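You operate a simulated robot arm through the tools that you are given. There is no shell and no other tool. Be economical: measure what you need, move in short steps, check, and stop when the job is done.

You run a simulated robot arm. Do the job below in one go: nothing can be reset, and whatever is moved stays where it is left.

## Task
Push the white fuse carrier to its contacts, test it on FUSE, bin it as shown and switch off.
Fine: good in green, blown in red.

Only the result counts: the job must be done as asked and must still hold three seconds after the hand-in. Knocking over, shifting, dropping, spilling or breaking anything else fails it.

## Robot
A 6-joint arm with a two-finger parallel gripper, fixed in place. Base frame: the origin is at the foot of the arm, x ahead of it, y to its left, z up. Readings come in cm, rad, newtons and seconds.
With the tool pointing down near the work surface it reaches from about 26 to 66 cm from the base axis. Its first joint turns from -1.152 to 1.152 rad. Payload 2.9 kg.
The TCP is the grasp point between the finger pads, 3 cm short of the fingertips. In the tool frame z runs along the fingers and y along their closing line. The gripper opens to 11 cm. The fingers are 2 cm wide and 1 cm thick; the gripper's body (4.8 by 11.2 cm) begins 5.5 cm behind the TCP.
Orientation is told as [roll, pitch, yaw] about the base's x, y, z axes, in that order, counted from this pose: with the fingers straight down and closing along the base's y, the tool's x points along the base's -x, its y along +y and its z along -z.

## Interface
- The arm moves only by the tool jog_arm. Its argument "increments" is a list of rows, each a list of 7 numbers: the gripper command, from -1 (fully open) to 1 (shut), values between in proportion, then the shift along the tool's x, y, z in cm, then the turn, a rotation vector about the tool's x, y, z in rad. In form: [[claw, tx, ty, tz, ax, ay, az], ...]. A call has 1 to 10 rows; each row shifts and turns the commanded pose from where the row before left it, along the tool's axes as they then stand. Each row takes 0.2 s and may step no farther than 5 cm and 0.15 rad from the row before; otherwise, or with a gripper value out of range, the whole call is refused. A pose out of reach is approached as far as the arm can. The call stops where the force on the tool passes 70 N (or 10 N more than at its start, if that is more) or the arm is blocked; 0.2 s more then pass. Each finger travels about 10.8 cm/s and halts on what it meets, pressing with about 33 N; the grip force reading is that of the motor and also rises with nothing between the fingers. The clock runs only during rows and for 0.2 s after the last one: add rows that do not move to give the fingers time. The reply holds the time, the measured pose of the TCP, the force on the tool along the base axes, the opening and the grip force, in the units named above and with some noise, and new pictures: "show" is both (left out), scene, wrist or none.
- Cameras (640 x 400 px; columns grow to the right, rows downward): "scene" is fixed at [7.92, 42.9, 140.45]; the picture's right is [-0.78, -0.63, 0.00], its down [-0.24, 0.29, -0.93] and it looks along [0.58, -0.72, -0.38] (base axes); focal length 318 px, centre (320, 200). "wrist" rides on the gripper at [7.2, 1.7, -10.3] in the tool frame; the picture's right is [-0.23, 0.97, 0.00], its down [-0.76, -0.18, -0.62] and it looks along [-0.61, -0.14, 0.78] (tool axes); focal length 222 px, centre (320, 200). There is no depth. A picture from a camera that has moved, and an enlarged one, comes with that camera's place and axes in the base frame and with its lens.
- enlarge(camera, box): a new picture of the part [left, top, right, bottom] of that camera's present view, enlarged. No time passes.
- finish_job(): hands the job in; it is judged then, once.

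Work in short steps. Places have to be worked out from the pictures, the camera data and where the tool is seen: move nearer, look again, correct. Check each grasp and each placing, and mend what went wrong. You have 120 turns and 200 pictures in all, those below and enlarged ones among them. Open the gripper and draw the arm clear of the work before you hand the job in, unless the task says otherwise; then end with one line.

The tools are called after ">>>" as a command line: name --pt "numbers of a row" for each row, then --argument value for the rest, lists and objects as JSON in quotes. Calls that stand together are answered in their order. jog_arm: Moves the arm, as the interface text tells. Its arguments: {"type":"object","properties":{"increments":{"type":"array"},"show":{"type":"string","enum":["both","scene","wrist","none"]}},"required":["increments"]} The other tools are called the same way: enlarge (camera, box) takes an enlarged picture of a part of a camera's view; finish_job () hands the job in.

At the start:

```text
clock: 0.0
tcp_pos: [38.43, 3.83, 125.23]
orientation: [0.001, 0.0, -0.001]
contact_force: [0.1, -0.5, 0.4]
grip_width: 11.0
finger_force: 0.0
```

scene: 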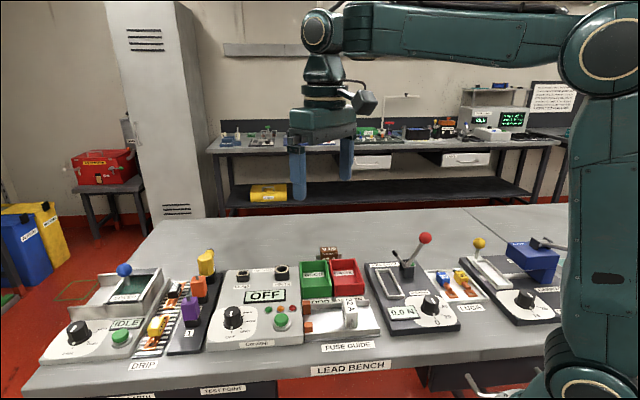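
wrist: 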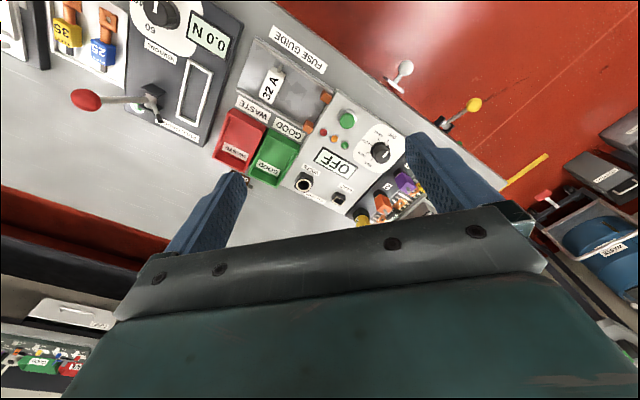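

The pictures show the fuse guide, the red and green bins, and a tester marked OFF. I'll enlarge both views to read the details.

>>> enlarge --camera "scene" --box '[200, 240, 400, 365]'

>>> enlarge --camera "wrist" --box '[190, 20, 430, 220]'

```text
3.20 times, centred on (300, 302) of scene
camera zoom: at [7.92, 42.9, 140.45], right [-0.78, -0.63, 0.0], down [-0.24, 0.29, -0.93], along [0.58, -0.72, -0.38], focal length 1016 px, centre (384, -128)
```

zoom: 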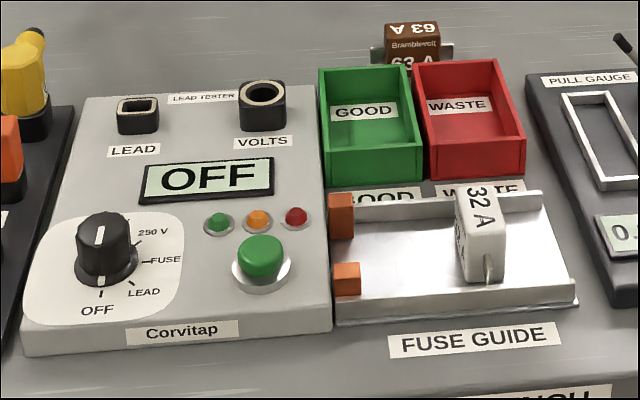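

```text
2.00 times, centred on (310, 120) of wrist
camera zoom: at [31.46, 5.47, 135.5], right [0.23, 0.97, 0.0], down [0.76, -0.18, 0.62], along [0.61, -0.14, -0.78], focal length 444 px, centre (340, 360)
```

zoom: 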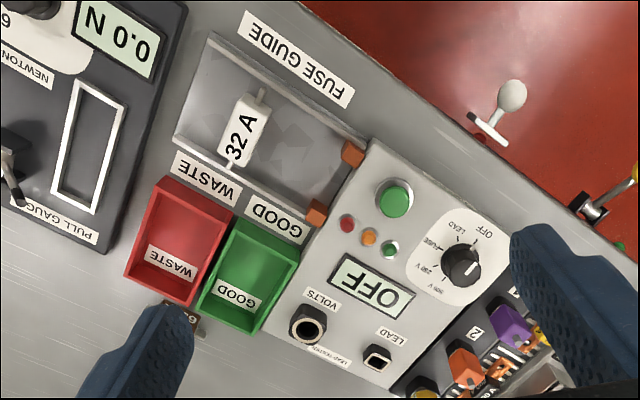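

The bench is turned about 45° in the base frame. I'll call the direction along it e1 = (.707, .707), with the carrier near (37.8, -4.3) and its contacts about 8 cm further along e1. I'll move above the carrier and yaw so the fingers close along e1.

>>> jog_arm --pt "-1 0.2 -2.7 4 0 0 0" --pt "-1 0.2 -2.7 4 0 0 0" --pt "-1 0.2 -2.7 3 0 0 0" --pt "-1 0 0 0 0 0 0.131" --pt "-1 0 0 0 0 0 0.131" --pt "-1 0 0 0 0 0 0.131" --pt "-1 0 0 0 0 0 0.131" --pt "-1 0 0 0 0 0 0.131" --pt "-1 0 0 0 0 0 0.13"

```text
clock: 2.0
tcp_pos: [37.95, -4.3, 114.27]
orientation: [0.001, -0.001, -0.788]
contact_force: [-1.0, 0.4, 0.5]
grip_width: 11.0
finger_force: 0.0
camera wrist: at [34.17, 2.07, 124.49], right [0.85, 0.53, 0.0], down [0.41, -0.67, 0.62], along [0.33, -0.53, -0.78], focal length 222 px, centre (320, 200)
```

scene: 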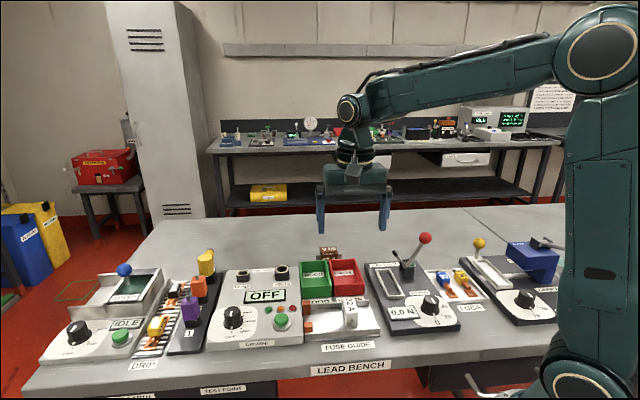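
wrist: 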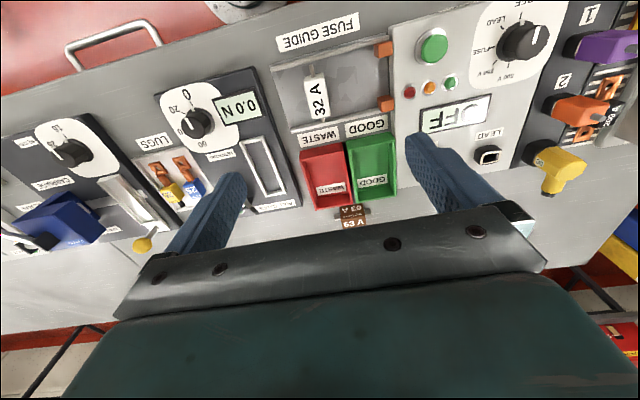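

The tool now lines up with the bench. I'll zoom in to measure the carrier, rails and contacts.

>>> enlarge --camera "wrist" --box '[260, 20, 420, 120]'

>>> enlarge --camera "scene" --box '[292, 285, 392, 350]'

```text
4.00 times, centred on (340, 70) of wrist
camera zoom: at [34.17, 2.07, 124.49], right [0.85, 0.53, 0.0], down [0.41, -0.67, 0.62], along [0.33, -0.53, -0.78], focal length 888 px, centre (240, 720)
```

zoom: 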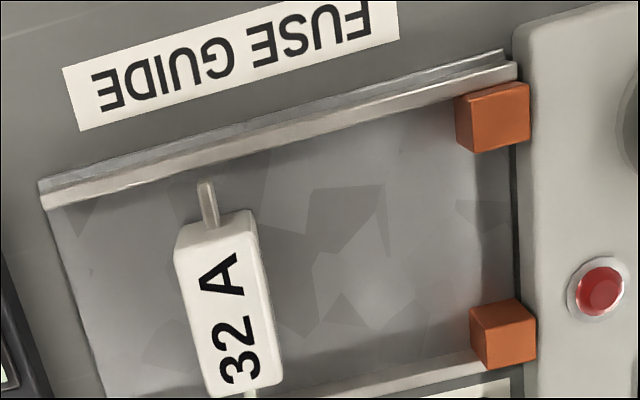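

```text
6.15 times, centred on (342, 318) of scene
camera zoom: at [7.92, 42.9, 140.45], right [-0.78, -0.63, 0.0], down [-0.24, 0.29, -0.93], along [0.58, -0.72, -0.38], focal length 1954 px, centre (185, -523)
```

zoom: 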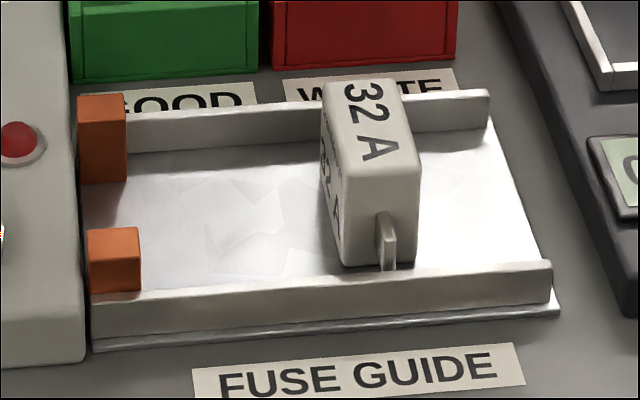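

The carrier's top is near s≈23.5, q≈30, z≈92.8, where s runs along e1 and q runs across the bench. It is about 2.6 cm thick, and the contact faces are at s≈31.8. I'll push it with shut fingers from its -e1 side, so first I'll go behind it at s≈20 and partway down.

>>> jog_arm --pt "1 -0.1 -3.9 0 0 0 0" --pt "1 0 0 4.5 0 0 0" --pt "1 0 0 4.5 0 0 0" --pt "1 0 0 4.5 0 0 0" --pt "1 0 0 2.5 0 0 0"

```text
clock: 3.2
tcp_pos: [35.01, -7.13, 98.07]
orientation: [-0.002, 0.001, -0.785]
contact_force: [-0.2, -0.7, 0.5]
grip_width: 0.0
finger_force: 33.2
camera wrist: at [31.2, -0.9, 108.32], right [0.85, 0.53, 0.0], down [0.41, -0.66, 0.62], along [0.33, -0.53, -0.78], focal length 222 px, centre (320, 200)
```

scene: 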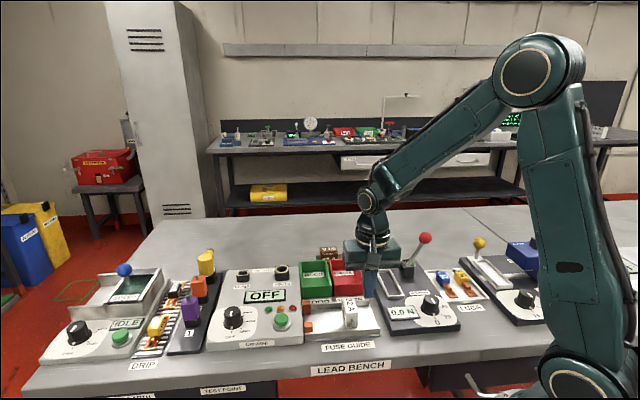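
wrist: 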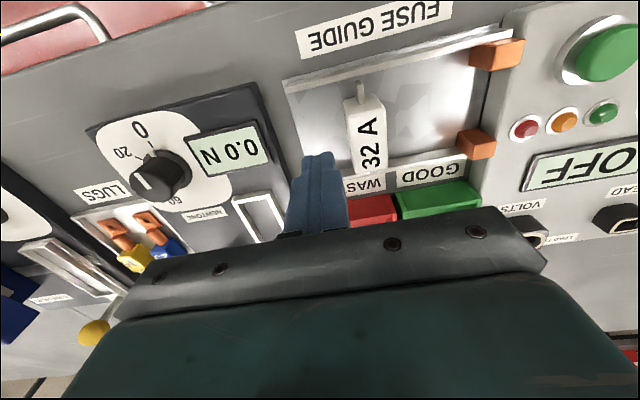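

The fingers sit at s=19.7, q=29.8, behind the carrier at s≈23.4, q≈29.5. I'll lower until the tips are at about z 89.6.

>>> jog_arm --pt "1 0.1 0.2 3 0 0 0" --pt "1 0 0 2.4 0 0 0"

>>> enlarge --camera "scene" --box '[292, 260, 412, 350]'

```text
clock: 3.8
tcp_pos: [35.3, -6.81, 92.62]
orientation: [0.001, -0.001, -0.785]
contact_force: [0.5, -0.7, 0.5]
grip_width: 0.0
finger_force: 32.4
camera wrist: at [31.4, -0.53, 102.93], right [0.85, 0.53, 0.0], down [0.41, -0.66, 0.62], along [0.33, -0.53, -0.78], focal length 222 px, centre (320, 200)
```

scene: 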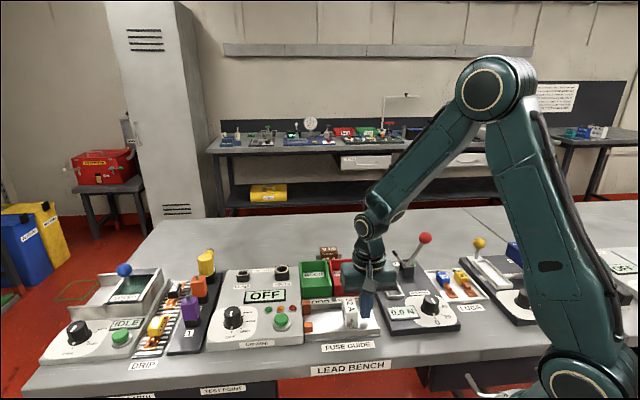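
wrist: 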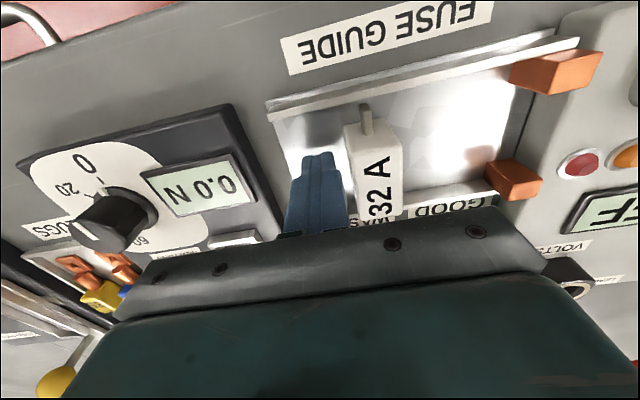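

```text
4.44 times, centred on (352, 305) of scene
camera zoom: at [7.92, 42.9, 140.45], right [-0.78, -0.63, 0.0], down [-0.24, 0.29, -0.93], along [0.58, -0.72, -0.38], focal length 1411 px, centre (178, -267)
```

zoom: 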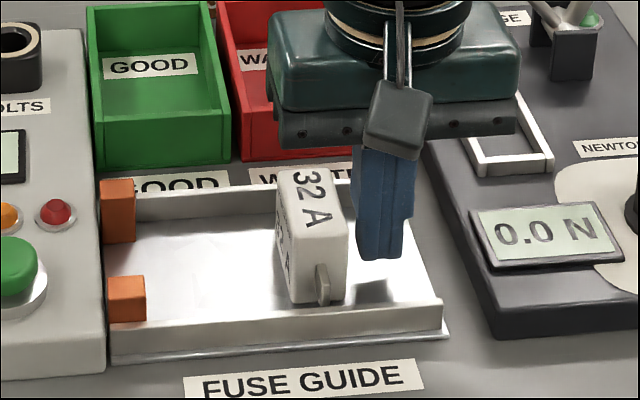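

The fingers are next to the carrier and clear of the tray. I'll push it along e1 in 1 cm steps.

>>> jog_arm --pt "1 0 1 0 0 0 0" --pt "1 0 1 0 0 0 0" --pt "1 0 1 0 0 0 0" --pt "1 0 1 0 0 0 0" --pt "1 0 1 0 0 0 0" --pt "1 0 1 0 0 0 0" --pt "1 0 1 0 0 0 0"

>>> enlarge --camera "scene" --box '[292, 260, 412, 350]'

```text
clock: 5.4
tcp_pos: [40.3, -2.01, 92.81]
orientation: [0.0, 0.0, -0.787]
contact_force: [0.0, -0.7, -0.9]
grip_width: 0.02
finger_force: 33.8
camera wrist: at [36.5, 4.29, 103.08], right [0.85, 0.53, 0.0], down [0.41, -0.66, 0.62], along [0.33, -0.53, -0.78], focal length 222 px, centre (320, 200)
```

scene: 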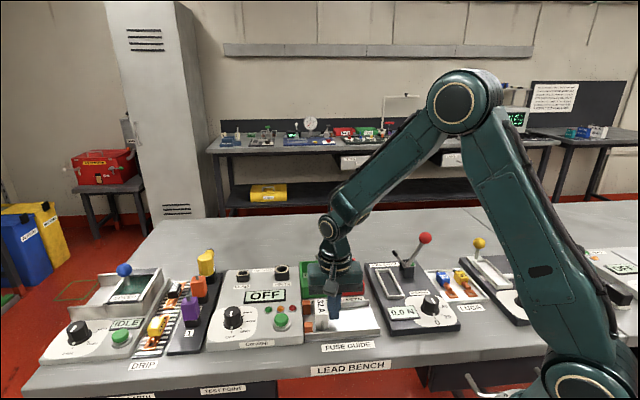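
wrist: 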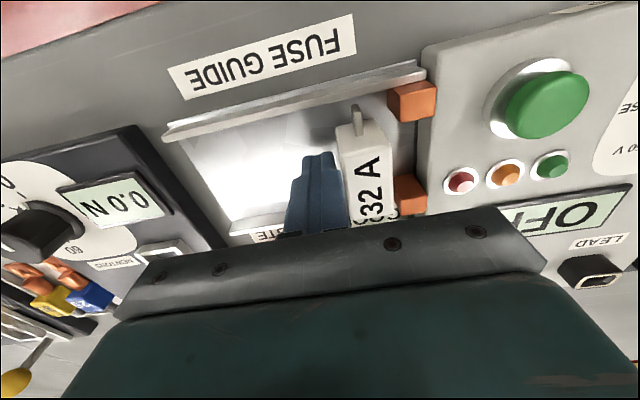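

```text
4.44 times, centred on (352, 305) of scene
camera zoom: at [7.92, 42.9, 140.45], right [-0.78, -0.63, 0.0], down [-0.24, 0.29, -0.93], along [0.58, -0.72, -0.38], focal length 1411 px, centre (178, -267)
```

zoom: 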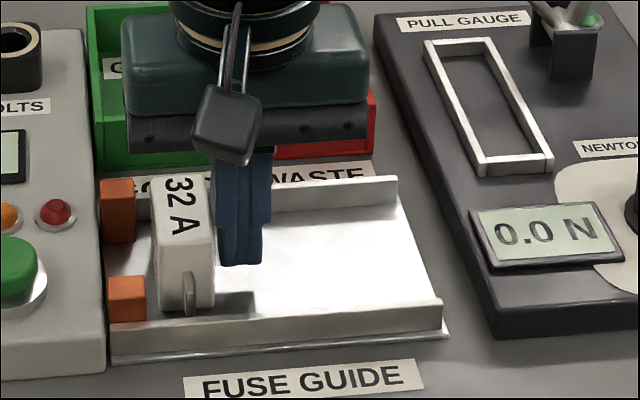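

The carrier is sliding square, with about 2 cm left between its blades and the contacts. I'll continue in smaller steps.

>>> jog_arm --pt "1 0 0.4 0 0 0 0" --pt "1 0 0.4 0 0 0 0" --pt "1 0 0.3 0 0 0 0" --show "none"

>>> enlarge --camera "scene" --box '[292, 260, 412, 350]'

>>> enlarge --camera "wrist" --box '[280, 60, 460, 240]'

```text
clock: 6.2
tcp_pos: [41.17, -1.36, 92.81]
orientation: [0.001, -0.002, -0.788]
contact_force: [-1.5, -3.4, 8.6]
grip_width: 0.0
finger_force: 33.3
```

```text
4.44 times, centred on (352, 305) of scene
camera zoom: at [7.91, 42.89, 140.46], right [-0.78, -0.63, 0.0], down [-0.24, 0.29, -0.93], along [0.58, -0.72, -0.38], focal length 1411 px, centre (178, -267)
```

zoom: 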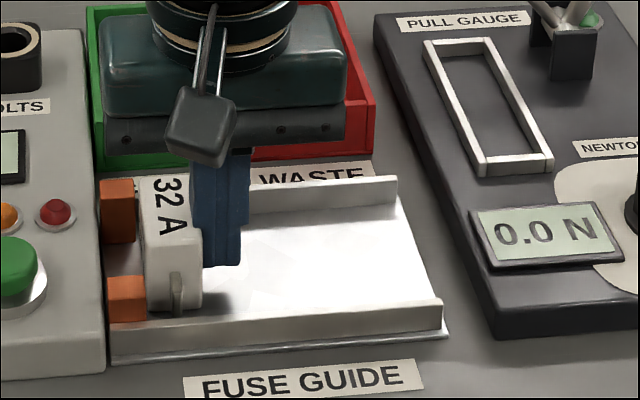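

```text
2.22 times, centred on (370, 150) of wrist
camera zoom: at [37.26, 5.01, 103.04], right [0.85, 0.53, 0.0], down [0.41, -0.66, 0.62], along [0.33, -0.53, -0.78], focal length 494 px, centre (209, 311)
```

zoom: 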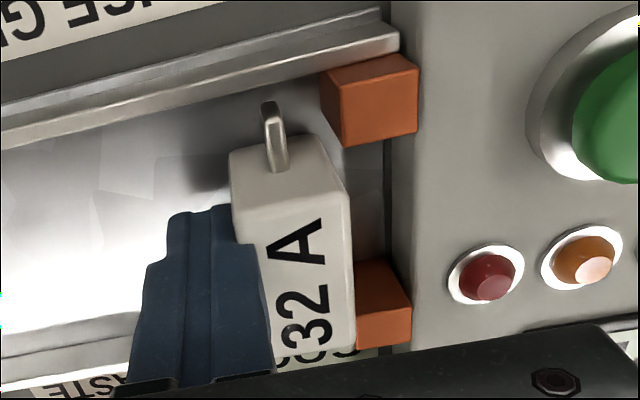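

The force has started to rise, to about 3.5 N along e1, and the body is nearly at the contacts. I'll push a little further in fine steps.

>>> jog_arm --pt "1 0 0.2 0 0 0 0" --pt "1 0 0.2 0 0 0 0" --show "none"

>>> enlarge --camera "scene" --box '[292, 280, 372, 340]'

```text
clock: 6.8
tcp_pos: [41.32, -0.89, 92.69]
orientation: [-0.001, 0.001, -0.786]
contact_force: [-1.7, -2.4, 10.2]
grip_width: 0.02
finger_force: 33.5
```

```text
6.67 times, centred on (332, 310) of scene
camera zoom: at [7.9, 42.89, 140.46], right [-0.78, -0.63, 0.0], down [-0.24, 0.29, -0.93], along [0.58, -0.72, -0.38], focal length 2116 px, centre (240, -533)
```

zoom: 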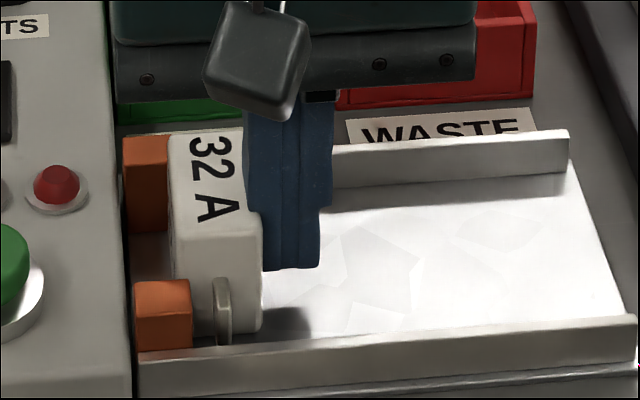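

About 0.6 cm remains between blade and contact, and the force is steady. I'll keep pushing.

>>> jog_arm --pt "1 0 0.2 0 0 0 0" --pt "1 0 0.2 0 0 0 0" --pt "1 0 0.15 0 0 0 0" --show "none"

>>> enlarge --camera "scene" --box '[292, 280, 372, 340]'

```text
clock: 7.6
tcp_pos: [41.8, -0.45, 92.64]
orientation: [0.002, -0.001, -0.785]
contact_force: [-2.4, -1.2, 6.4]
grip_width: 0.02
finger_force: 32.9
```

```text
6.67 times, centred on (332, 310) of scene
camera zoom: at [7.91, 42.9, 140.45], right [-0.78, -0.63, 0.0], down [-0.24, 0.29, -0.93], along [0.58, -0.72, -0.38], focal length 2116 px, centre (240, -533)
```

zoom: 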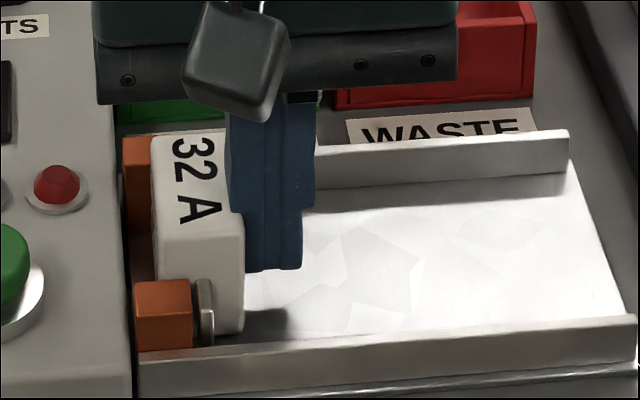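

Only a sliver of gap remains, about 0.15 cm. I'll close it in very small steps and watch for the force to rise.

>>> jog_arm --pt "1 0 0.1 0 0 0 0" --pt "1 0 0.1 0 0 0 0" --pt "1 0 0.1 0 0 0 0" --show "none"

>>> enlarge --camera "scene" --box '[292, 280, 372, 340]'

>>> enlarge --camera "wrist" --box '[280, 60, 460, 240]'

```text
clock: 8.4
tcp_pos: [42.09, -0.35, 92.76]
orientation: [-0.002, -0.001, -0.785]
contact_force: [-3.8, -2.8, 5.0]
grip_width: 0.01
finger_force: 33.3
```

```text
6.67 times, centred on (332, 310) of scene
camera zoom: at [7.91, 42.89, 140.45], right [-0.78, -0.63, 0.0], down [-0.24, 0.29, -0.93], along [0.58, -0.72, -0.38], focal length 2116 px, centre (240, -533)
```

zoom: 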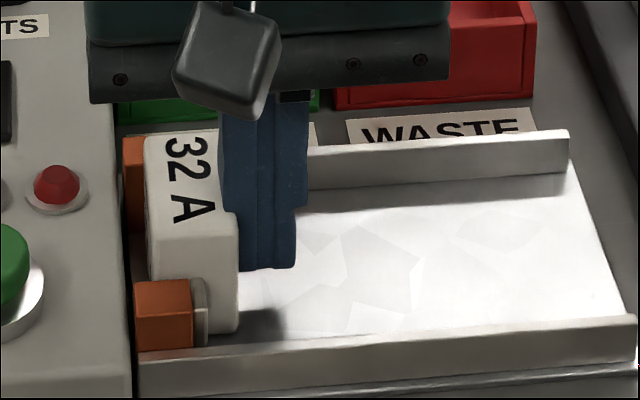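

```text
2.22 times, centred on (370, 150) of wrist
camera zoom: at [38.18, 5.92, 103.07], right [0.85, 0.53, 0.0], down [0.41, -0.66, 0.62], along [0.33, -0.53, -0.78], focal length 494 px, centre (209, 311)
```

zoom: 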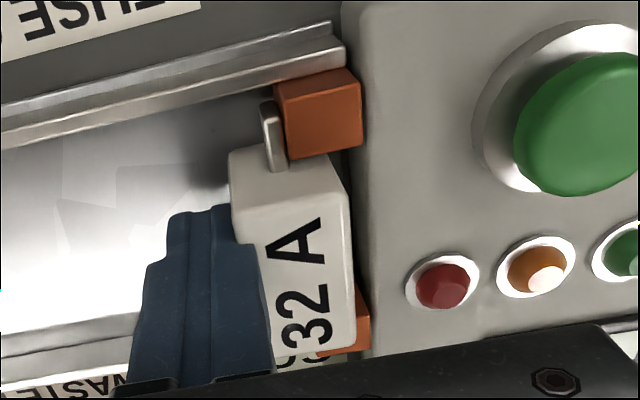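

The front blade now appears to touch its contact. I'll push a little more so both blades seat firmly.

>>> jog_arm --pt "1 0 0.1 0 0 0 0" --pt "1 0 0.1 0 0 0 0" --pt "1 0 0.1 0 0 0 0" --show "none"

>>> enlarge --camera "scene" --box '[292, 280, 372, 340]'

```text
clock: 9.2
tcp_pos: [41.96, -0.24, 92.67]
orientation: [-0.007, 0.001, -0.791]
contact_force: [-19.1, -23.2, 9.3]
grip_width: 0.0
finger_force: 33.1
```

```text
6.67 times, centred on (332, 310) of scene
camera zoom: at [7.86, 42.84, 140.48], right [-0.78, -0.63, 0.0], down [-0.24, 0.29, -0.93], along [0.58, -0.72, -0.38], focal length 2116 px, centre (240, -533)
```

zoom: 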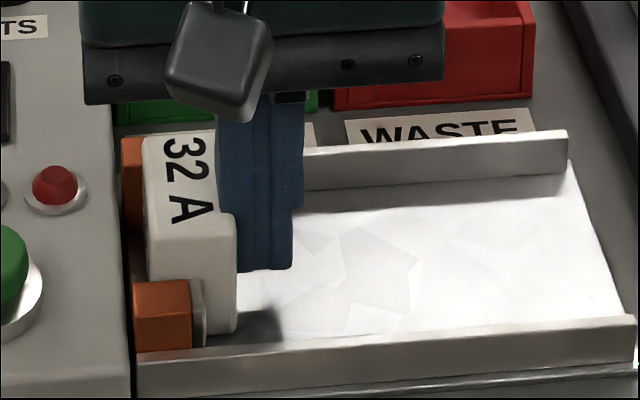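

The carrier is seated, with the reaction up to 30 N. I'll back off, rise, and move toward the dial for a look.

>>> jog_arm --pt "1 0 -0.7 0 0 0 0" --pt "1 0 -1 -0.5 0 0 0" --pt "1 0 0 -4.5 0 0 0" --pt "1 0 0 -4.5 0 0 0" --pt "1 0 0 -4.5 0 0 0" --pt "-0.2 0 4.8 0 0 0 0" --pt "-0.2 0 4.8 0 0 0 0" --pt "-0.2 0 4.8 0 0 0 0" --pt "-0.2 0 4.8 0 0 0 0"

>>> enlarge --camera "scene" --box '[200, 260, 360, 360]'

>>> enlarge --camera "wrist" --box '[180, 20, 420, 170]'

```text
clock: 11.2
tcp_pos: [54.64, 12.41, 106.67]
orientation: [-0.001, 0.001, -0.786]
contact_force: [0.8, 0.2, 0.3]
grip_width: 6.6
finger_force: 0.1
camera wrist: at [50.77, 18.73, 116.99], right [0.85, 0.53, 0.0], down [0.41, -0.66, 0.62], along [0.33, -0.53, -0.78], focal length 222 px, centre (320, 200)
```

scene: 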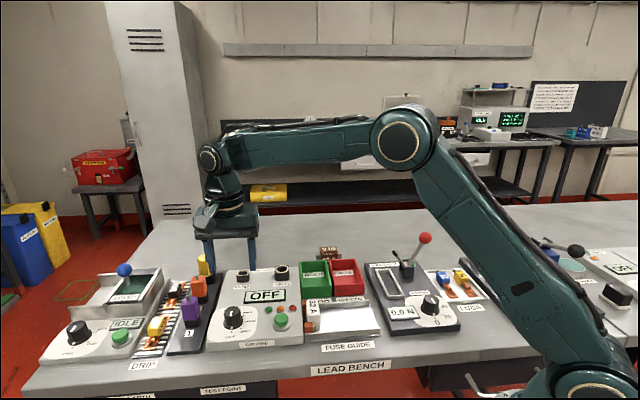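
wrist: 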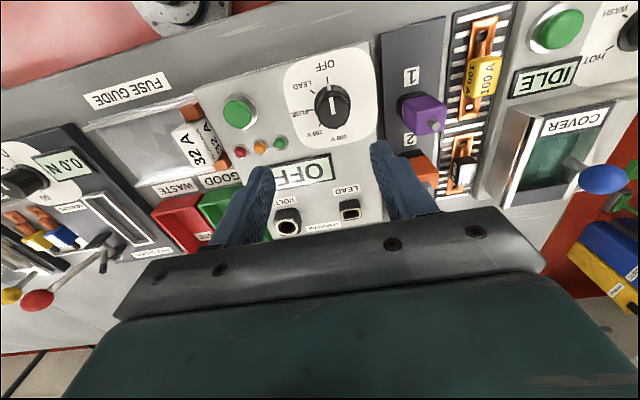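

```text
4.00 times, centred on (280, 310) of scene
camera zoom: at [7.92, 42.9, 140.45], right [-0.78, -0.63, 0.0], down [-0.24, 0.29, -0.93], along [0.58, -0.72, -0.38], focal length 1270 px, centre (480, -240)
```

zoom: 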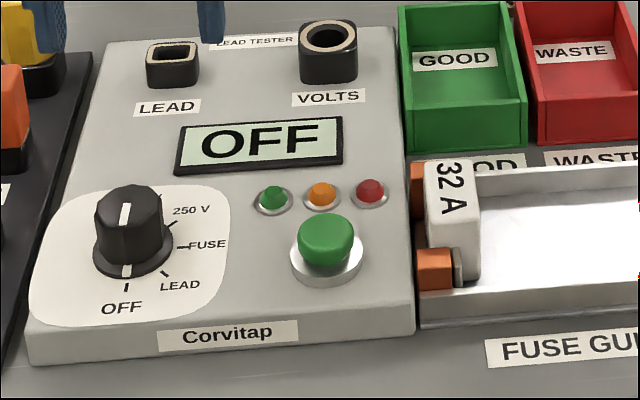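

```text
2.67 times, centred on (300, 95) of wrist
camera zoom: at [50.77, 18.73, 116.99], right [0.85, 0.53, 0.0], down [0.41, -0.66, 0.62], along [0.33, -0.53, -0.78], focal length 592 px, centre (373, 480)
```

zoom: 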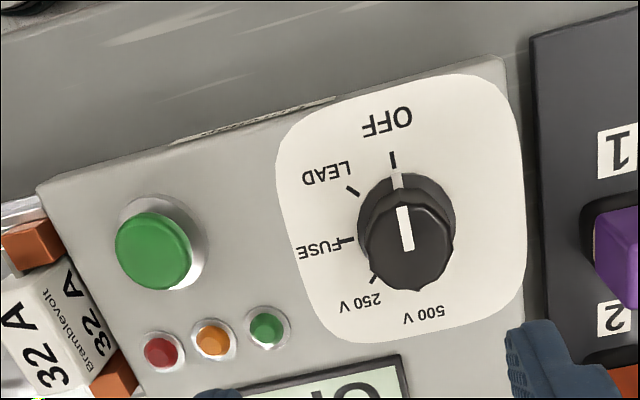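

The carrier stayed seated after I backed off. The dial knob is near (55.7, 13.3) with its top at about z 93.6, and OFF to FUSE is 90° counter-clockwise from above. I'll centre over it, go down to just above and check.

>>> jog_arm --pt "-0.2 -0.15 1.4 0 0 0 0" --pt "-0.2 0 0 4 0 0 0" --pt "-0.2 0 0 4 0 0 0" --pt "-0.2 0 0 0 0 0 0"

>>> enlarge --camera "scene" --box '[190, 240, 310, 360]'

```text
clock: 12.2
tcp_pos: [55.71, 13.21, 98.78]
orientation: [0.001, 0.001, -0.785]
contact_force: [0.0, 0.3, 0.2]
grip_width: 6.63
finger_force: 0.1
camera wrist: at [51.71, 19.43, 109.0], right [0.85, 0.53, 0.0], down [0.41, -0.66, 0.62], along [0.33, -0.53, -0.78], focal length 222 px, centre (320, 200)
```

scene: 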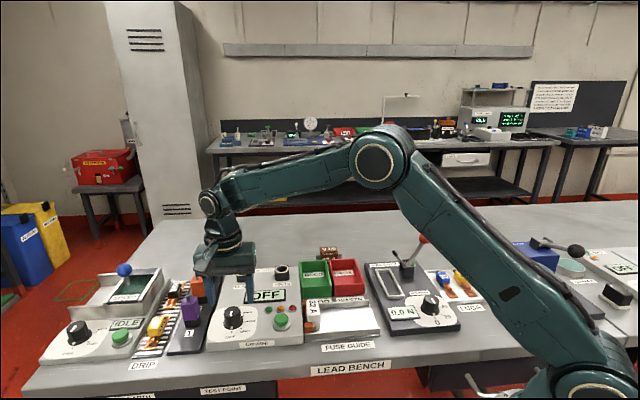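
wrist: 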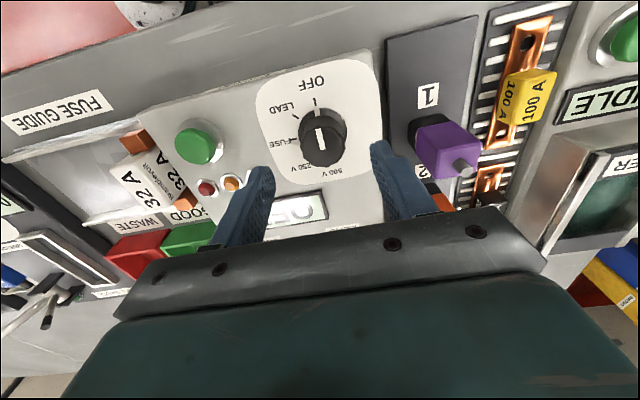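

```text
3.33 times, centred on (250, 300) of scene
camera zoom: at [7.92, 42.9, 140.45], right [-0.78, -0.63, 0.0], down [-0.24, 0.29, -0.93], along [0.58, -0.72, -0.38], focal length 1058 px, centre (553, -133)
```

zoom: 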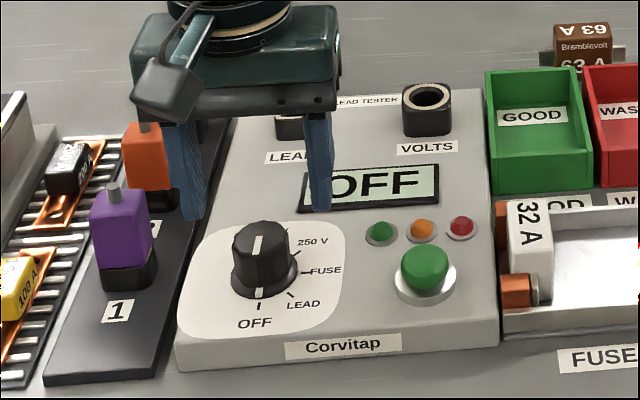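

The knob is centred near s=49.0, q=29.6. I'll narrow the opening to about 5.2 cm, lower around it and check before gripping.

>>> jog_arm --pt "0.05 0.35 0.2 0 0 0 0" --pt "0.05 0 0 2.4 0 0 0" --pt "0.05 0 0 2.2 0 0 0" --show "wrist"

>>> enlarge --camera "scene" --box '[190, 260, 310, 350]'

```text
clock: 13.0
tcp_pos: [55.5, 13.77, 94.16]
orientation: [0.0, 0.0, -0.785]
contact_force: [-0.5, -0.8, 0.2]
grip_width: 5.22
finger_force: 0.0
camera wrist: at [51.65, 19.98, 104.46], right [0.85, 0.53, 0.0], down [0.41, -0.66, 0.62], along [0.33, -0.53, -0.78], focal length 222 px, centre (320, 200)
```

wrist: 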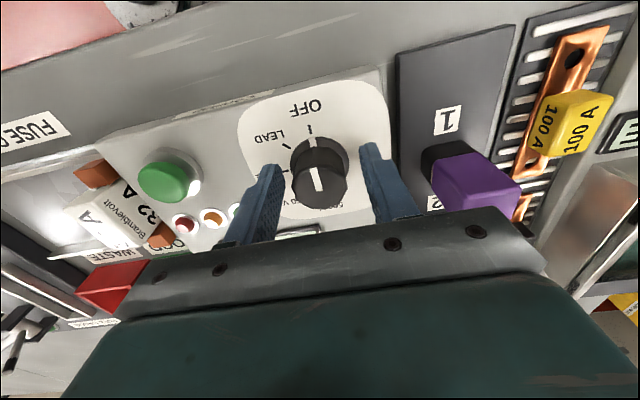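

```text
4.44 times, centred on (250, 305) of scene
camera zoom: at [7.92, 42.9, 140.45], right [-0.78, -0.63, 0.0], down [-0.24, 0.29, -0.93], along [0.58, -0.72, -0.38], focal length 1411 px, centre (631, -267)
```

zoom: 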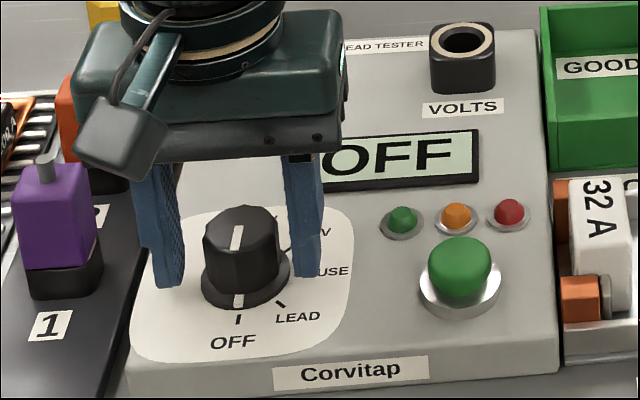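

The knob is at about s=48.6 and the fingers at q=29.5 straddle it. I'll shift slightly and close.

>>> jog_arm --pt "0.05 0 -0.3 0 0 0 0" --pt "1 0 0 0 0 0 0" --pt "1 0 0 0 0 0 0" --pt "1 0 0 0 0 0 0" --show "wrist"

```text
clock: 14.0
tcp_pos: [55.56, 13.57, 94.23]
orientation: [0.003, 0.0, -0.783]
contact_force: [15.3, 13.5, -7.1]
grip_width: 3.39
finger_force: 45.0
camera wrist: at [51.56, 19.82, 104.46], right [0.85, 0.53, 0.0], down [0.41, -0.66, 0.62], along [0.33, -0.53, -0.78], focal length 222 px, centre (320, 200)
```

wrist: 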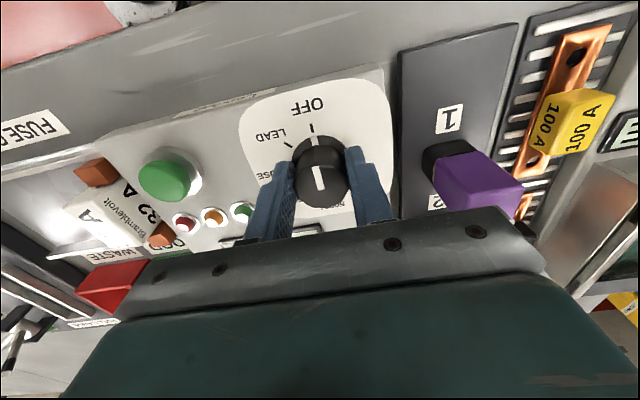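

The grip is on, and the 20 N side force along e1 means the knob sits slightly further along. I'll relieve that and turn the knob about 75°.

>>> jog_arm --pt "1 0 0.2 0 0 0 0" --pt "1 0 0 0 0 0 -0.145" --pt "1 0 0 0 0 0 -0.145" --pt "1 0 0 0 0 0 -0.145" --pt "1 0 0 0 0 0 -0.145" --pt "1 0 0 0 0 0 -0.145" --pt "1 0 0 0 0 0 -0.145" --pt "1 0 0 0 0 0 -0.145" --pt "1 0 0 0 0 0 -0.145" --pt "1 0 0 0 0 0 -0.145" --show "wrist"

>>> enlarge --camera "scene" --box '[190, 260, 310, 350]'

```text
clock: 16.2
tcp_pos: [55.43, 13.14, 94.21]
orientation: [0.0, 0.007, 0.514]
contact_force: [-14.9, -32.0, 2.5]
grip_width: 3.37
finger_force: 45.1
camera wrist: at [48.43, 11.04, 104.53], right [-0.28, 0.96, 0.0], down [0.75, 0.22, 0.62], along [0.59, 0.17, -0.79], focal length 222 px, centre (320, 200)
```

wrist: 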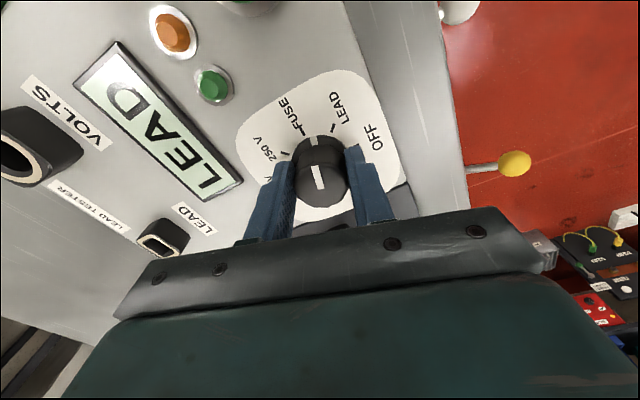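

```text
4.44 times, centred on (250, 305) of scene
camera zoom: at [7.89, 42.81, 140.48], right [-0.78, -0.63, 0.0], down [-0.24, 0.29, -0.93], along [0.58, -0.72, -0.38], focal length 1411 px, centre (631, -267)
```

zoom: 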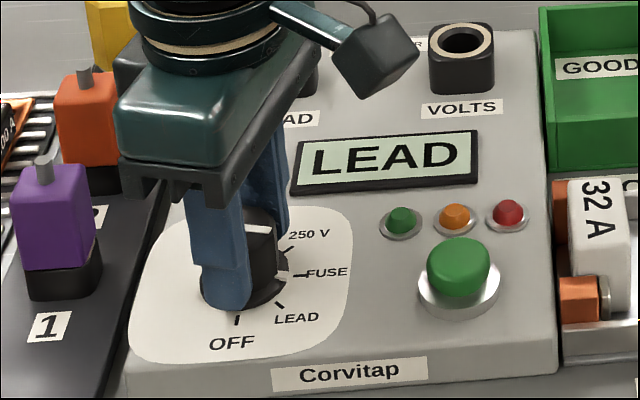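

The dial follows and shows LEAD at about 75°. I'll ease the side load and turn the last 15°.

>>> jog_arm --pt "1 0.2 -0.2 0 0 0 0" --pt "1 0 0 0 0 0 -0.13" --pt "1 0 0 0 0 0 -0.13" --pt "1 0 0 0 0 0 0" --show "wrist"

>>> enlarge --camera "scene" --box '[190, 260, 310, 350]'

```text
clock: 17.2
tcp_pos: [55.44, 13.01, 94.24]
orientation: [0.001, 0.0, 0.777]
contact_force: [-3.9, -23.7, -1.9]
grip_width: 3.33
finger_force: 44.9
camera wrist: at [49.22, 9.16, 104.48], right [-0.52, 0.85, 0.0], down [0.67, 0.41, 0.62], along [0.53, 0.33, -0.78], focal length 222 px, centre (320, 200)
```

wrist: 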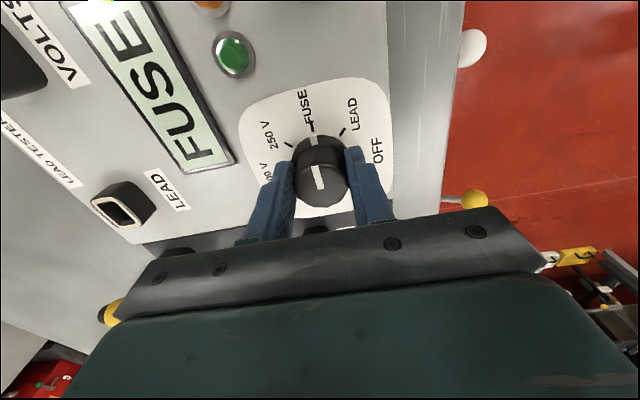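

```text
4.44 times, centred on (250, 305) of scene
camera zoom: at [7.92, 42.84, 140.47], right [-0.78, -0.63, 0.0], down [-0.24, 0.29, -0.93], along [0.58, -0.72, -0.38], focal length 1411 px, centre (631, -267)
```

zoom: 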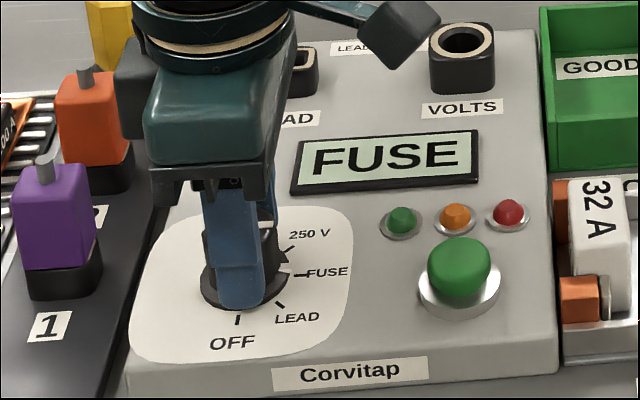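

The display reads FUSE. I'll release, lift, and go over the green button near (47, 7.1) with the fingers shut.

>>> jog_arm --pt "-0.1 0 0 0 0 0 0" --pt "-0.1 0 0 0 0 0 0" --pt "-0.1 0 0 -4 0 0 0" --pt "-0.1 0 0 -4 0 0 0" --pt "1 3.4 0.6 0 0 0 0" --pt "1 3.4 0.6 0 0 0 0" --pt "1 3.4 0.6 0 0 0 0" --pt "1 0 0 2 0 0 0"

>>> enlarge --camera "scene" --box '[190, 240, 350, 360]'

```text
clock: 19.0
tcp_pos: [46.87, 7.11, 100.25]
orientation: [-0.001, 0.0, 0.78]
contact_force: [-0.7, -0.5, 0.3]
grip_width: 0.0
finger_force: 32.6
camera wrist: at [40.62, 3.32, 110.51], right [-0.52, 0.85, 0.0], down [0.67, 0.41, 0.62], along [0.53, 0.33, -0.78], focal length 222 px, centre (320, 200)
```

scene: 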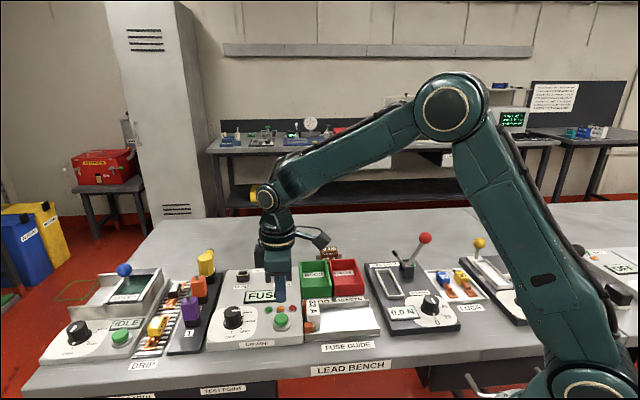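
wrist: 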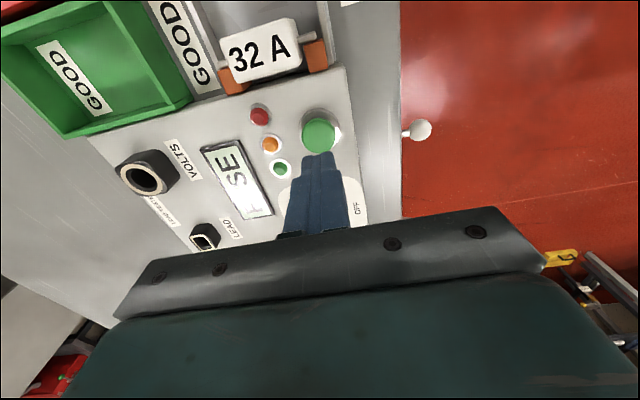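

```text
3.33 times, centred on (270, 300) of scene
camera zoom: at [7.92, 42.9, 140.45], right [-0.78, -0.63, 0.0], down [-0.24, 0.29, -0.93], along [0.58, -0.72, -0.38], focal length 1058 px, centre (487, -133)
```

zoom: 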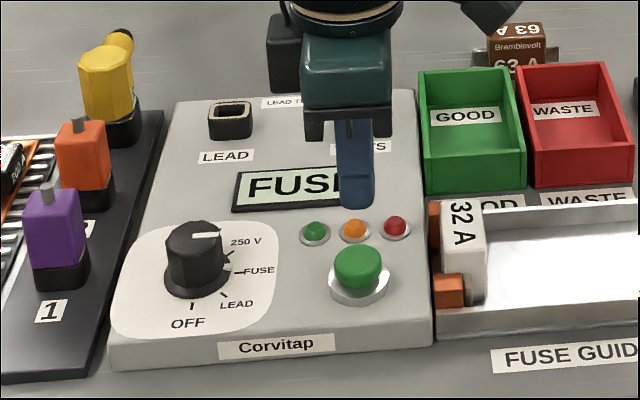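

The button sits near (46.9, 7.4), almost directly under the fingertips. I'll lower to just above it.

>>> jog_arm --pt "1 0 0.25 2 0 0 0" --pt "1 0 0 2 0 0 0" --pt "1 0 0 0.5 0 0 0" --show "none"

>>> enlarge --camera "scene" --box '[240, 270, 340, 345]'

```text
clock: 19.8
tcp_pos: [46.83, 7.38, 95.62]
orientation: [0.001, 0.001, 0.781]
contact_force: [0.1, -0.1, -1.6]
grip_width: 0.0
finger_force: 32.6
```

```text
5.33 times, centred on (290, 308) of scene
camera zoom: at [7.92, 42.9, 140.45], right [-0.78, -0.63, 0.0], down [-0.24, 0.29, -0.93], along [0.58, -0.72, -0.38], focal length 1693 px, centre (480, -373)
```

zoom: 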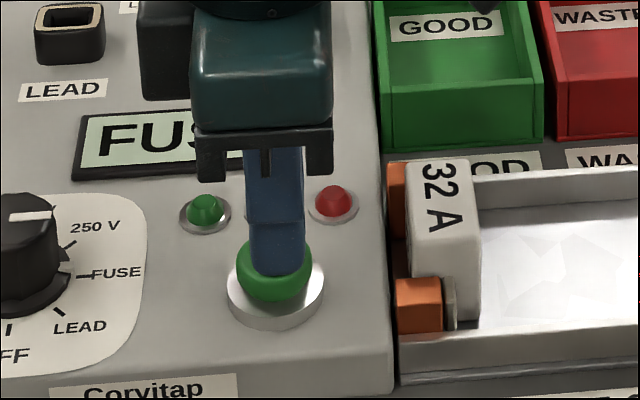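

The tips are right above the button, so I'll press in small steps.

>>> jog_arm --pt "1 0 0 0.3 0 0 0" --pt "1 0 0 0.3 0 0 0" --pt "1 0 0 0.2 0 0 0" --show "wrist"

>>> enlarge --camera "scene" --box '[240, 270, 340, 345]'

```text
clock: 20.6
tcp_pos: [46.81, 7.42, 94.87]
orientation: [0.002, -0.001, 0.78]
contact_force: [-1.6, -0.4, 3.0]
grip_width: 0.0
finger_force: 33.0
camera wrist: at [40.51, 3.53, 105.18], right [-0.52, 0.85, 0.0], down [0.67, 0.41, 0.62], along [0.53, 0.33, -0.78], focal length 222 px, centre (320, 200)
```

wrist: 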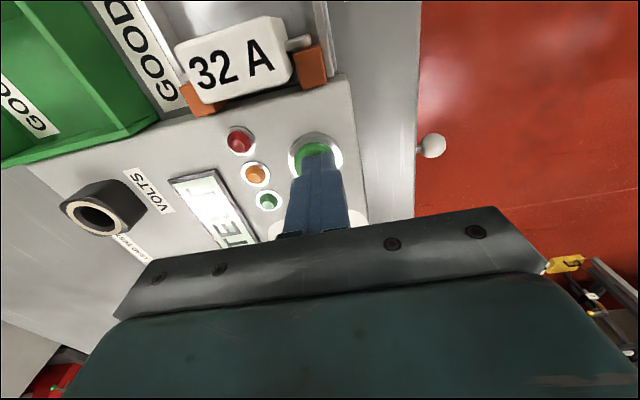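

```text
5.33 times, centred on (290, 308) of scene
camera zoom: at [7.92, 42.9, 140.45], right [-0.78, -0.63, 0.0], down [-0.24, 0.29, -0.93], along [0.58, -0.72, -0.38], focal length 1693 px, centre (480, -373)
```

zoom: 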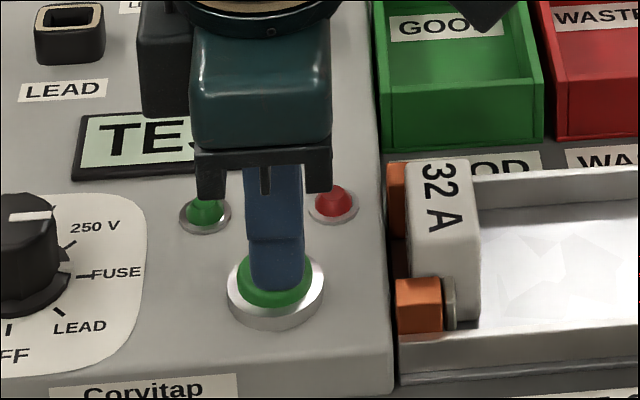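

The display has changed to TEST. I'll hold the button and wait for the result.

>>> jog_arm --pt "1 0 0 0 0 0 0" --pt "1 0 0 0 0 0 0" --pt "1 0 0 0 0 0 0" --pt "1 0 0 0 0 0 0" --pt "1 0 0 0 0 0 0" --pt "1 0 0 0 0 0 0" --pt "1 0 0 0 0 0 0" --show "wrist"

>>> enlarge --camera "scene" --box '[240, 270, 340, 345]'

```text
clock: 22.2
tcp_pos: [46.72, 7.54, 94.72]
orientation: [0.0, 0.001, 0.78]
contact_force: [0.6, -1.2, 4.1]
grip_width: 0.0
finger_force: 33.1
camera wrist: at [40.51, 3.53, 105.18], right [-0.52, 0.85, 0.0], down [0.67, 0.41, 0.62], along [0.53, 0.33, -0.78], focal length 222 px, centre (320, 200)
```

wrist: 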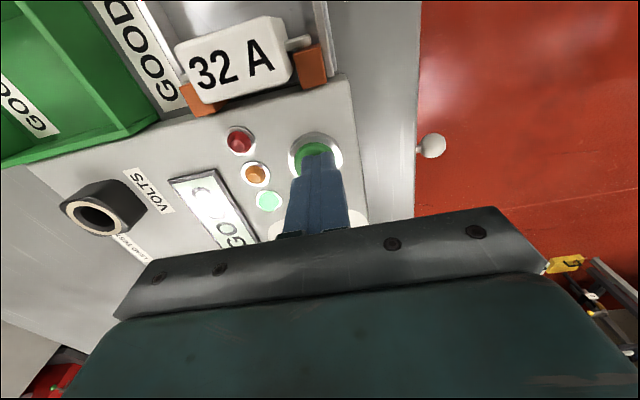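

```text
5.33 times, centred on (290, 308) of scene
camera zoom: at [7.92, 42.9, 140.45], right [-0.78, -0.63, 0.0], down [-0.24, 0.29, -0.93], along [0.58, -0.72, -0.38], focal length 1693 px, centre (480, -373)
```

zoom: 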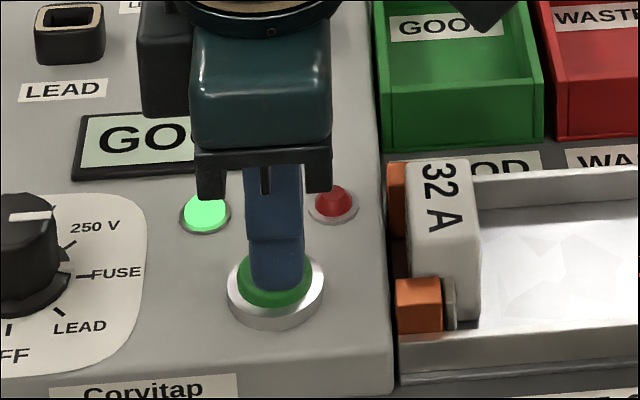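

The result is GOOD with the green lamp lit. I'll lift off the button and start turning back toward yaw -45°.

>>> jog_arm --pt "1 0 0 -4 0 0 0" --pt "1 0 0 -4 0 0 0" --pt "1 0 0 0 0 0 0.15" --pt "1 0 0 0 0 0 0.15" --pt "1 0 0 0 0 0 0.15" --pt "1 0 0 0 0 0 0.15" --pt "1 0 0 0 0 0 0.15" --pt "1 0 0 0 0 0 0.15" --pt "1 0 0 0 0 0 0.15" --pt "1 0 0 0 0 0 0.15" --show "none"

>>> enlarge --camera "scene" --box '[220, 240, 380, 360]'

```text
clock: 24.4
tcp_pos: [46.59, 7.62, 102.81]
orientation: [-0.001, 0.001, -0.423]
contact_force: [-0.6, 0.2, -0.3]
grip_width: 0.0
finger_force: 32.8
```

```text
3.33 times, centred on (300, 300) of scene
camera zoom: at [7.92, 42.9, 140.45], right [-0.78, -0.63, 0.0], down [-0.24, 0.29, -0.93], along [0.58, -0.72, -0.38], focal length 1058 px, centre (387, -133)
```

zoom: 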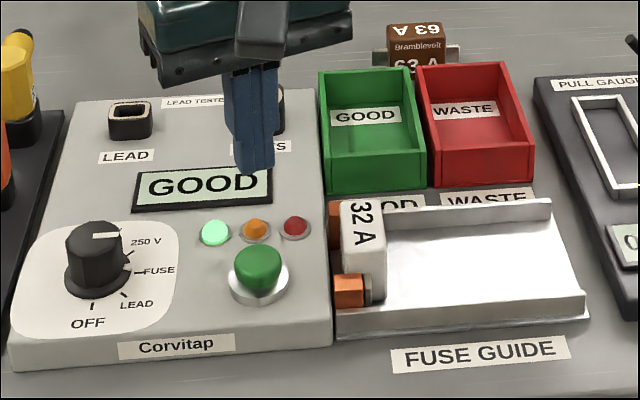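

The result is latched as GOOD. I'll finish the yaw and go over the seated carrier at about (43.5, 1.4) with a 5.5 cm opening.

>>> jog_arm --pt "0 0 0 0 0 0 0.121" --pt "0 0 0 0 0 0 0.121" --pt "0 0 0 0 0 0 0.12" --pt "0 -1.1 -3.3 0 0 0 0" --pt "0 -1.1 -3.3 0 0 0 0" --pt "0 0 0 3 0 0 0"

>>> enlarge --camera "scene" --box '[260, 250, 380, 340]'

>>> enlarge --camera "wrist" --box '[220, 60, 440, 240]'

```text
clock: 25.8
tcp_pos: [43.59, 1.42, 100.01]
orientation: [0.001, 0.001, -0.781]
contact_force: [-0.7, 0.5, 0.2]
grip_width: 5.52
finger_force: 0.0
camera wrist: at [39.67, 7.62, 110.19], right [0.85, 0.53, 0.0], down [0.42, -0.66, 0.62], along [0.33, -0.53, -0.78], focal length 222 px, centre (320, 200)
```

scene: 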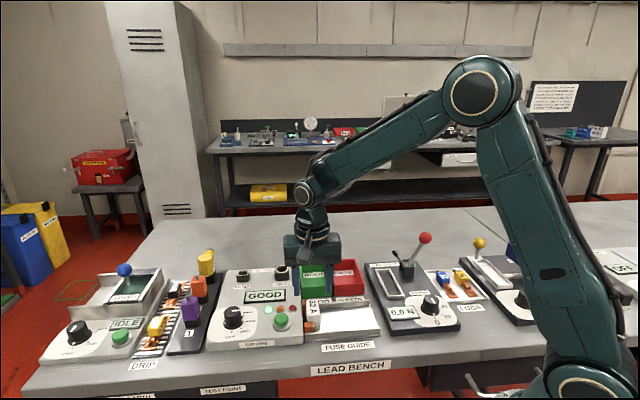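
wrist: 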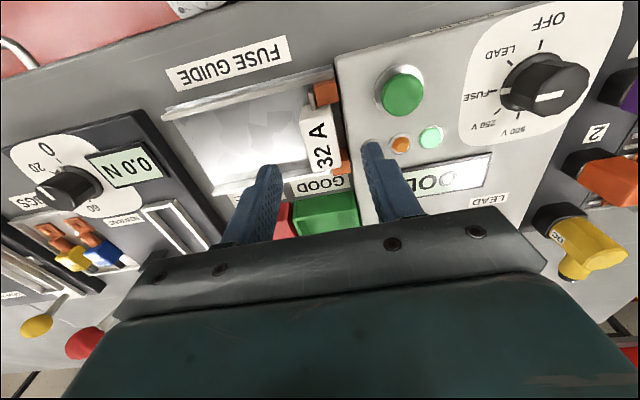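

```text
4.44 times, centred on (320, 295) of scene
camera zoom: at [7.92, 42.9, 140.45], right [-0.78, -0.63, 0.0], down [-0.24, 0.29, -0.93], along [0.58, -0.72, -0.38], focal length 1411 px, centre (320, -222)
```

zoom: 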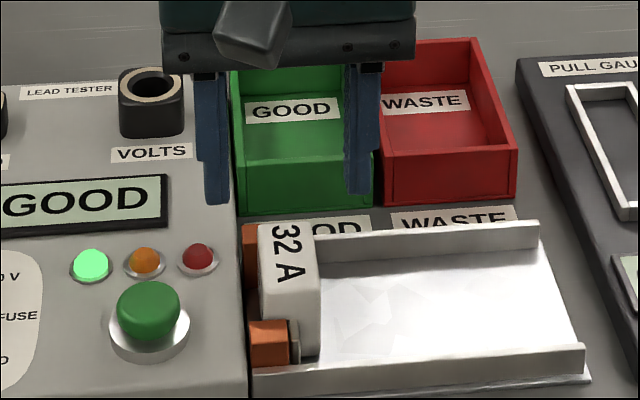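

```text
2.22 times, centred on (330, 150) of wrist
camera zoom: at [39.67, 7.62, 110.19], right [0.85, 0.53, 0.0], down [0.42, -0.66, 0.62], along [0.33, -0.53, -0.78], focal length 494 px, centre (298, 311)
```

zoom: 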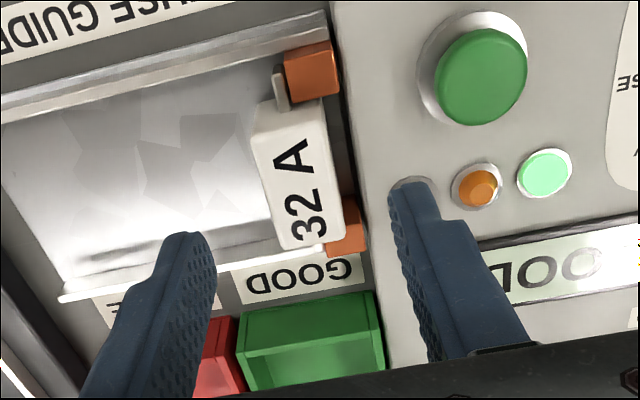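

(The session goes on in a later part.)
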